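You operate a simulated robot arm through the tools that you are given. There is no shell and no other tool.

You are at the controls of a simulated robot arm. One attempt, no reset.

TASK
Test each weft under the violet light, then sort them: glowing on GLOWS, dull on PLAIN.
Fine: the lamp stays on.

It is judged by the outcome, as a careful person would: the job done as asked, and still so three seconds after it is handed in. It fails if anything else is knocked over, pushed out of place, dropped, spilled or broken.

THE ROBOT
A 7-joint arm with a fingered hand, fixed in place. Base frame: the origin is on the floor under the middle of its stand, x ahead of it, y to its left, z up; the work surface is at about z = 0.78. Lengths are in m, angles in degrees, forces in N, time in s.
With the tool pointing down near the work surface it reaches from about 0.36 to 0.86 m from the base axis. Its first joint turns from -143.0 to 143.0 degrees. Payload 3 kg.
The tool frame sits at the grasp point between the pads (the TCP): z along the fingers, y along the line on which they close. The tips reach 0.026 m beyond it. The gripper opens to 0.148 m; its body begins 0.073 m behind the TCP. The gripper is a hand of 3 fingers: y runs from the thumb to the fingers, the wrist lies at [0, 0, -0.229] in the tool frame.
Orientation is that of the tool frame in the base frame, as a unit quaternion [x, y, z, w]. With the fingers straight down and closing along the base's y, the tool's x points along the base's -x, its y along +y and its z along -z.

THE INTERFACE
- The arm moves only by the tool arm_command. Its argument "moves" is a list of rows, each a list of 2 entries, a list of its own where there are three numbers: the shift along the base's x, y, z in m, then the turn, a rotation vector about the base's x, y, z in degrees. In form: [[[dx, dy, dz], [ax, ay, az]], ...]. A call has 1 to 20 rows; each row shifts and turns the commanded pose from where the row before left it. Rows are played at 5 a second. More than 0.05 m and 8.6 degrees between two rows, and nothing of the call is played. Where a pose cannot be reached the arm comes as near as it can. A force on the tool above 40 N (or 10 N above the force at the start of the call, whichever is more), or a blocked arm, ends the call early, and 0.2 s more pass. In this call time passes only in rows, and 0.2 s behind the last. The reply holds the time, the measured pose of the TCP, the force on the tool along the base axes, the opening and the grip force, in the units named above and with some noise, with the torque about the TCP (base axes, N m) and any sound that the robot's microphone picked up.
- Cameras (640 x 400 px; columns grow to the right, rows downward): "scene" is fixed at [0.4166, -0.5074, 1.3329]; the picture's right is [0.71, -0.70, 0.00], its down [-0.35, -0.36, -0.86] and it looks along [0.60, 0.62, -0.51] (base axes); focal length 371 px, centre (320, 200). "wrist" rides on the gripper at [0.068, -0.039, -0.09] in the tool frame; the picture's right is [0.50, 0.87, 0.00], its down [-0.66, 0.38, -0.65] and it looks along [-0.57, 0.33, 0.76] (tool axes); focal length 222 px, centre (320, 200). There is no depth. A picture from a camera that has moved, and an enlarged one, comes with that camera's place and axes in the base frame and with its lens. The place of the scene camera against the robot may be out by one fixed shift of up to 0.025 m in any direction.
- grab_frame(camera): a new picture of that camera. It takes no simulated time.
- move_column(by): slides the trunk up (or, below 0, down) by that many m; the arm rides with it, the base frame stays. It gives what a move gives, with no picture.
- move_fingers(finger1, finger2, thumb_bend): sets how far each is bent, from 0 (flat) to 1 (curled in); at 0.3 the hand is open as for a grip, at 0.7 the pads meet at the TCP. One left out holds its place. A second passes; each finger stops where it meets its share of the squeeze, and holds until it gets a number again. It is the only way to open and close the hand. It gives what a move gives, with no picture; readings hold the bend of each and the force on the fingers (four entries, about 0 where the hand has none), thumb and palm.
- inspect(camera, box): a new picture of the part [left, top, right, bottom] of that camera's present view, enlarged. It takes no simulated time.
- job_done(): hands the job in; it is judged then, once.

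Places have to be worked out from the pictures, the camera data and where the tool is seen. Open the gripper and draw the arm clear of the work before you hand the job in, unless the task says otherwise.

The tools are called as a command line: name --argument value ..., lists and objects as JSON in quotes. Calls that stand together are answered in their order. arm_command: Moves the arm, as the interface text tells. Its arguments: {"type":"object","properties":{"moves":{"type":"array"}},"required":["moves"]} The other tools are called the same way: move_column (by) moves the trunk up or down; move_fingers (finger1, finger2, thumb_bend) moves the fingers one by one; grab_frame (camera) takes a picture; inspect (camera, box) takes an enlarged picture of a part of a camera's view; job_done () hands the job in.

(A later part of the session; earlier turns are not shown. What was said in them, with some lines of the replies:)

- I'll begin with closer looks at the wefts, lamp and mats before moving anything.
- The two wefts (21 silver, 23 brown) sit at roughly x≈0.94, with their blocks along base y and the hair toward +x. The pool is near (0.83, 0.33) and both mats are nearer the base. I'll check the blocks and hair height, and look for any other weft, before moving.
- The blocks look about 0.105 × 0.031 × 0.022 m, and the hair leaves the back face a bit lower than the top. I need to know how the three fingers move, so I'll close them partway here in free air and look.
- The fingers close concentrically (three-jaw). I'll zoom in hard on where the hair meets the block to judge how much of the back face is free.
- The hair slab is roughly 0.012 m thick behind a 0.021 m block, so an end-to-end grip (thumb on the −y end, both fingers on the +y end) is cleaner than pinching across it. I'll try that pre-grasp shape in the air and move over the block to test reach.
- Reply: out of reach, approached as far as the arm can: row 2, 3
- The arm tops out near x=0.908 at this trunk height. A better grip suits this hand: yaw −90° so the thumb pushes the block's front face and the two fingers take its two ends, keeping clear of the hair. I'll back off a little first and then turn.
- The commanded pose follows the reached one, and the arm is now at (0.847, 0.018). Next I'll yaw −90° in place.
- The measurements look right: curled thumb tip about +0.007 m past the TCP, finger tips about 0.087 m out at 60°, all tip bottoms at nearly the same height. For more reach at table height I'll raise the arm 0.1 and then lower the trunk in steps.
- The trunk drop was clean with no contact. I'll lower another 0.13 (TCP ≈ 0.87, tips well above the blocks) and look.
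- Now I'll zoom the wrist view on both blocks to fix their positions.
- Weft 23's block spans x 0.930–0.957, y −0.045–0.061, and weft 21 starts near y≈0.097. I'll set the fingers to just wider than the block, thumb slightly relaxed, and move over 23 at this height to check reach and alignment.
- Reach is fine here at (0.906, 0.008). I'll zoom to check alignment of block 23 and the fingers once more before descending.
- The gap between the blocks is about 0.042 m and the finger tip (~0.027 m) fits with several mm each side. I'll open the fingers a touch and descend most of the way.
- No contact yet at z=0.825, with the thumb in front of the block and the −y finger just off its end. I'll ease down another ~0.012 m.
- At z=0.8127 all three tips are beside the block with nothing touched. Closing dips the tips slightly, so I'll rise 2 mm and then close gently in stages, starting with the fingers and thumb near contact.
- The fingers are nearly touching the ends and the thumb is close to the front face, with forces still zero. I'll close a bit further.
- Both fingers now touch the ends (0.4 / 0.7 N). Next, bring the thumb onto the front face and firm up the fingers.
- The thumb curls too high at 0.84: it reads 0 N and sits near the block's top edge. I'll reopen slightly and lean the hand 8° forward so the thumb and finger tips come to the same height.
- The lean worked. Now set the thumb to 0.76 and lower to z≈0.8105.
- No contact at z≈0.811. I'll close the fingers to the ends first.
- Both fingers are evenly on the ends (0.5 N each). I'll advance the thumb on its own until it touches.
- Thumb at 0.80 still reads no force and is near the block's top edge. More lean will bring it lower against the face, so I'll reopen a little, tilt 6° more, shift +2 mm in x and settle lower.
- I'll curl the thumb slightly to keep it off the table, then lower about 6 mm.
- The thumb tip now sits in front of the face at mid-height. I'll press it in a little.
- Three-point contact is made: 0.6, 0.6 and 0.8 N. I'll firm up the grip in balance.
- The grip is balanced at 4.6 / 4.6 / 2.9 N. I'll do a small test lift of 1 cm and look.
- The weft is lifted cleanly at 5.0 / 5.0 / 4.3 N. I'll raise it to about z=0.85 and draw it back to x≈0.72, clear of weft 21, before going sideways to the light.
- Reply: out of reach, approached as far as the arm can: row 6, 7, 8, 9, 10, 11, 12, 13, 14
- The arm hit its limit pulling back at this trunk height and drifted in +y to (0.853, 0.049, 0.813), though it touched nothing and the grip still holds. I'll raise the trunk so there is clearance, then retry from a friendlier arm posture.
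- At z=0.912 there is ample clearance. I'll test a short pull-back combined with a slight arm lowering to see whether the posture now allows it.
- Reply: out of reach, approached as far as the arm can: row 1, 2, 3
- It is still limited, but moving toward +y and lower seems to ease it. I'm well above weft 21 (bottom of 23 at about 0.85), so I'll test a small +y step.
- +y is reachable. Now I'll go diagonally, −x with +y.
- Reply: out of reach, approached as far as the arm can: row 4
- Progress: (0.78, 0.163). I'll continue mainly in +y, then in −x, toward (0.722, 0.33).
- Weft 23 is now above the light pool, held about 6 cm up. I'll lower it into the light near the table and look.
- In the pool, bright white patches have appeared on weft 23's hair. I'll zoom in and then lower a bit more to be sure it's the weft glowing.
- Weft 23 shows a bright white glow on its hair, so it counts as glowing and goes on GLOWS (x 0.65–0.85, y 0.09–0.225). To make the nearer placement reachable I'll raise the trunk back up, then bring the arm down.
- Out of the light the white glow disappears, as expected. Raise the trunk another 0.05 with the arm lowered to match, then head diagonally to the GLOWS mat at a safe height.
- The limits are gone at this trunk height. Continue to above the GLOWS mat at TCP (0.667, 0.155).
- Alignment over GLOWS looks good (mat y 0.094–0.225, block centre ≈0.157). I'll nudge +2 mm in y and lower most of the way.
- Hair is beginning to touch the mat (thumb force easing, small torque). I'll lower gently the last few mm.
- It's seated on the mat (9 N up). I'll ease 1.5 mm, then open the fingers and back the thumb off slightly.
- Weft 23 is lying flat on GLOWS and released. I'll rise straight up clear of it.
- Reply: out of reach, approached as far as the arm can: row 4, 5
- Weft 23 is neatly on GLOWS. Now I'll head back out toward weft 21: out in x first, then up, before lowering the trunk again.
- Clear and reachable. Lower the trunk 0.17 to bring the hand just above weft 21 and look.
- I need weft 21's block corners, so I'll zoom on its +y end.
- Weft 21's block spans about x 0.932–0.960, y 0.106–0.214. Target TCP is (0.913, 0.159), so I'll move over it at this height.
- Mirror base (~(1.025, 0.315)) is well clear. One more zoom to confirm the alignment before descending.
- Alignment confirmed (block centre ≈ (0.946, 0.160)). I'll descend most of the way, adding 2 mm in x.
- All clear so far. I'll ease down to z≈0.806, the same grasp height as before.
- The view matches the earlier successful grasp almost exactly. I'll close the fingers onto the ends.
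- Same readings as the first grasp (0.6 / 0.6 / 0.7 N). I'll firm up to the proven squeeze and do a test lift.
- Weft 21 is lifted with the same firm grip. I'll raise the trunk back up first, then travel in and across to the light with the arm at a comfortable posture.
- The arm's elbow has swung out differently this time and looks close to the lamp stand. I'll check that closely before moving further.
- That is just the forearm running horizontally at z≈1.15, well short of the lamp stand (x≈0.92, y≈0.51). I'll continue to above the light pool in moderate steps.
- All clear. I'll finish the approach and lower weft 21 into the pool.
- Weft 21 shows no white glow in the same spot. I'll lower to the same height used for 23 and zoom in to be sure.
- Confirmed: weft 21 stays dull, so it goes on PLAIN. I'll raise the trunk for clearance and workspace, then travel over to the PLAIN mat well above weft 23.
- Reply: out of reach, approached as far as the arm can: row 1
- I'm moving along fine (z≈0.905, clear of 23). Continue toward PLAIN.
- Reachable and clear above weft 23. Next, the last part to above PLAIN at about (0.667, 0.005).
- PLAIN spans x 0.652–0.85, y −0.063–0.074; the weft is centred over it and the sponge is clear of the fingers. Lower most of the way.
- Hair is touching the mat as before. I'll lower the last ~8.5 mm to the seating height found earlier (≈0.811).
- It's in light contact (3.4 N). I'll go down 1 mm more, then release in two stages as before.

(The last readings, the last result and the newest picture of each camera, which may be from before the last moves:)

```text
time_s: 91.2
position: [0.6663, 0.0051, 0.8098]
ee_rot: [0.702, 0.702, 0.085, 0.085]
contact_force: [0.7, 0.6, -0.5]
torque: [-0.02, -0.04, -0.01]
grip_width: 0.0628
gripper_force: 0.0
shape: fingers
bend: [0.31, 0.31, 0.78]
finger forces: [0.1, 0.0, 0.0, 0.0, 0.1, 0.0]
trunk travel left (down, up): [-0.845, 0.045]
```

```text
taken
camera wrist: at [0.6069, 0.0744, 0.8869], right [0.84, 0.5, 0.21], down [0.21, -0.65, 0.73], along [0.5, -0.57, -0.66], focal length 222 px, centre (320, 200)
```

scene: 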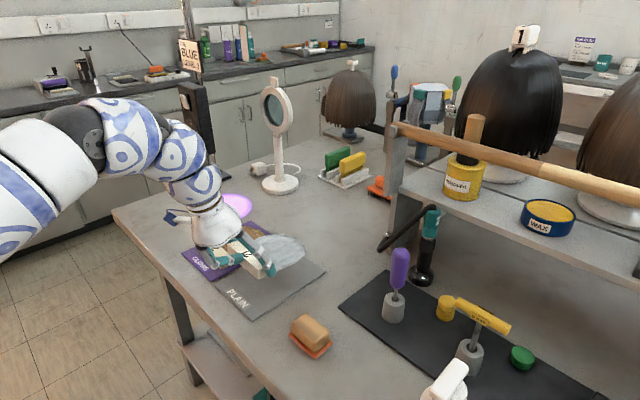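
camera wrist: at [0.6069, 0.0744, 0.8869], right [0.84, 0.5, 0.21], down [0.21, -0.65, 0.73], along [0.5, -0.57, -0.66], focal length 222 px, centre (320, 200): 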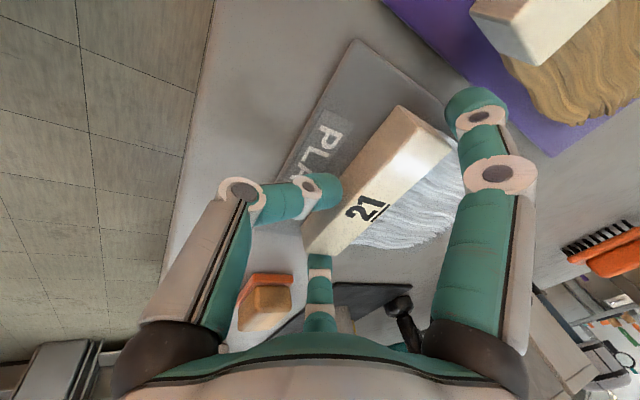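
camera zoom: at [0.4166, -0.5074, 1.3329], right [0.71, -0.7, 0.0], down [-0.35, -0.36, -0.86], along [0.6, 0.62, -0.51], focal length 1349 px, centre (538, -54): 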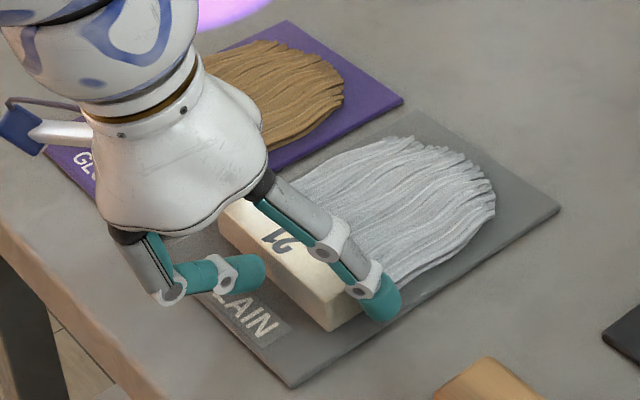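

Weft 21 is released flat on PLAIN. I'll rise straight up.

arm_command --moves '[[[-0.001, 0, 0.006], [0, 0, 0]], [[0, 0, 0.012], [0, 0, 0]], [[0, 0, 0.018], [0, 0, 0]], [[0, 0, 0.02], [0, 0, 0]], [[0, 0, 0.02], [0, 0, 0]], [[0, 0, 0.02], [0, 0, 0]], [[0, 0, 0], [0, 0, 0]]]'

grab_frame --camera "scene"

grab_frame --camera "wrist"

```text
time_s: 92.8
position: [0.6663, 0.006, 0.905]
ee_rot: [0.702, 0.702, 0.085, 0.086]
contact_force: [-1.1, -0.8, -0.3]
torque: [-0.01, -0.02, 0.0]
grip_width: 0.0626
gripper_force: 0.1
shape: fingers
bend: [0.31, 0.31, 0.78]
finger forces: [0.0, 0.0, 0.0, 0.1, 0.0, 0.0]
trunk travel left (down, up): [-0.845, 0.045]
```

```text
taken
```

scene: 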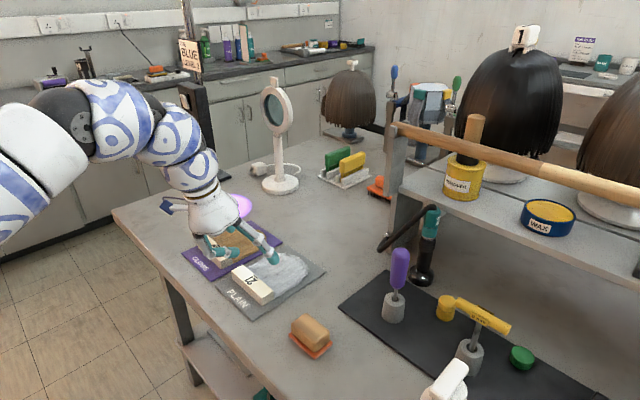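

```text
taken
camera wrist: at [0.6067, 0.0743, 0.9829], right [0.84, 0.5, 0.21], down [0.21, -0.65, 0.73], along [0.5, -0.57, -0.66], focal length 222 px, centre (320, 200)
```

wrist: 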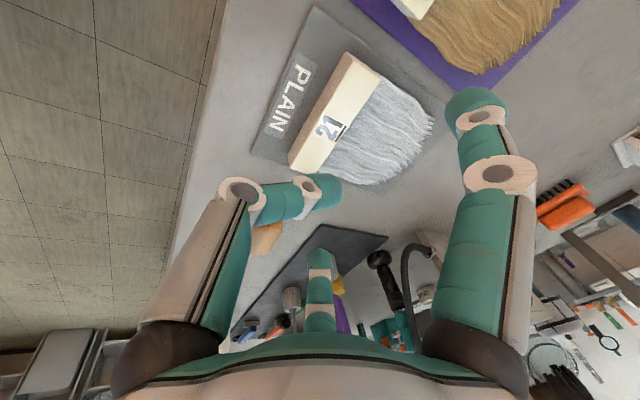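

Both wefts sit squarely on their mats. I'll lift higher, take the lean out and open the hand.

arm_command --moves '[[[0, 0, 0.02], [0, 2, 0]], [[0, 0, 0.025], [0, 3, 0]], [[0, 0, 0.025], [0, 3, 0]], [[0, 0, 0.025], [0, 3, 0]], [[0, 0, 0.025], [0, 3, 0]], [[0, 0, 0.025], [0, 0, 0]], [[0, 0, 0], [0, 0, 0]]]'

move_fingers --finger1 0.3 --finger2 0.3 --thumb_bend 0.3

grab_frame --camera "scene"

grab_frame --camera "wrist"

```text
time_s: 94.4
position: [0.6655, 0.0055, 1.0529]
ee_rot: [0.708, 0.707, 0.0, 0.0]
contact_force: [-0.7, 0.5, -0.9]
torque: [-0.01, 0.0, 0.0]
grip_width: 0.063
gripper_force: 0.0
shape: fingers
bend: [0.31, 0.31, 0.78]
finger forces: [0.1, 0.0, 0.0, 0.0, 0.0, 0.1]
trunk travel left (down, up): [-0.845, 0.045]
```

```text
time_s: 95.4
position: [0.6662, 0.0066, 1.0528]
ee_rot: [0.707, 0.707, 0.0, 0.0]
contact_force: [-0.5, 0.4, 0.8]
torque: [-0.01, -0.01, 0.01]
grip_width: 0.1265
gripper_force: 0.0
shape: fingers
bend: [0.3, 0.3, 0.3]
finger forces: [0.0, 0.1, 0.0, 0.1, 0.0, 0.0]
trunk travel left (down, up): [-0.845, 0.045]
```

```text
taken
```

scene: 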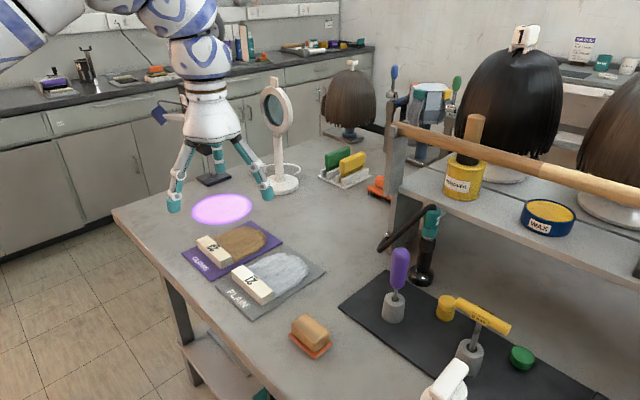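

```text
taken
camera wrist: at [0.6268, 0.0747, 1.1406], right [0.87, 0.5, 0.0], down [0.38, -0.65, 0.65], along [0.33, -0.57, -0.76], focal length 222 px, centre (320, 200)
```

wrist: 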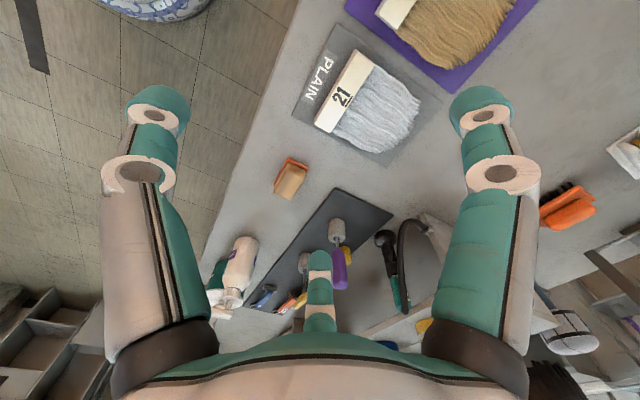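

Hand is open and 0.25 m above the work. A final zoom to verify both placements before handing in.

inspect --camera "scene" --box '[160, 185, 340, 325]'

inspect --camera "scene" --box '[160, 60, 480, 260]'

```text
2.86 times, centred on (250, 255) of scene
camera zoom: at [0.4166, -0.5074, 1.3329], right [0.71, -0.7, 0.0], down [-0.35, -0.36, -0.86], along [0.6, 0.62, -0.51], focal length 1060 px, centre (520, 43)
```

zoom: 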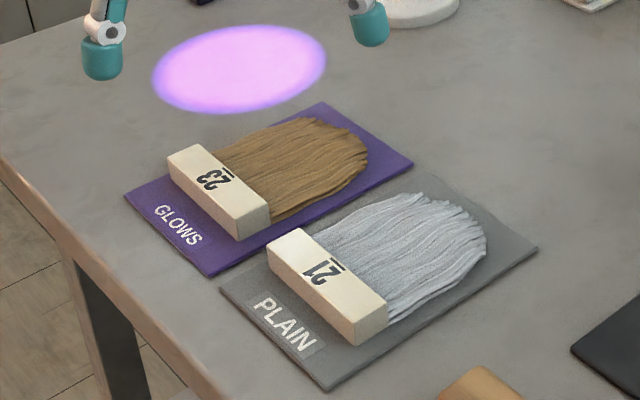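

```text
2.00 times, centred on (320, 160) of scene
camera zoom: at [0.4166, -0.5074, 1.3329], right [0.71, -0.7, 0.0], down [-0.35, -0.36, -0.86], along [0.6, 0.62, -0.51], focal length 742 px, centre (320, 280)
```

zoom: 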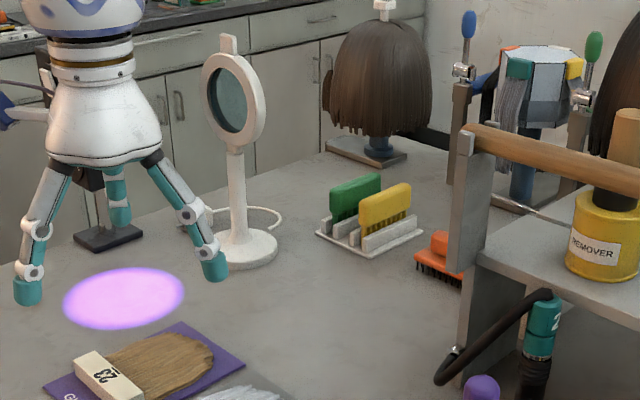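

Weft 23 (glowing) lies fully on GLOWS and weft 21 (dull) fully on PLAIN. Nothing else has moved, the lamp is still on, and the open hand is clear, so I'm handing the job in.

job_done

```text
The job is handed in.
```

I tested both wefts under the violet light and sorted them:

- **Weft 23 (brown):** it showed bright white patches in the light, so it is on GLOWS.
- **Weft 21 (silver):** it stayed dull in the same spot, so it is on PLAIN.

Each weft lies flat and fully within its mat. The lamp is still on, and nothing else looked moved or knocked over in the final pictures. I opened the hand and raised it about 0.25 m above the mats before handing in. The hand-in was accepted, but I have not seen a verdict.
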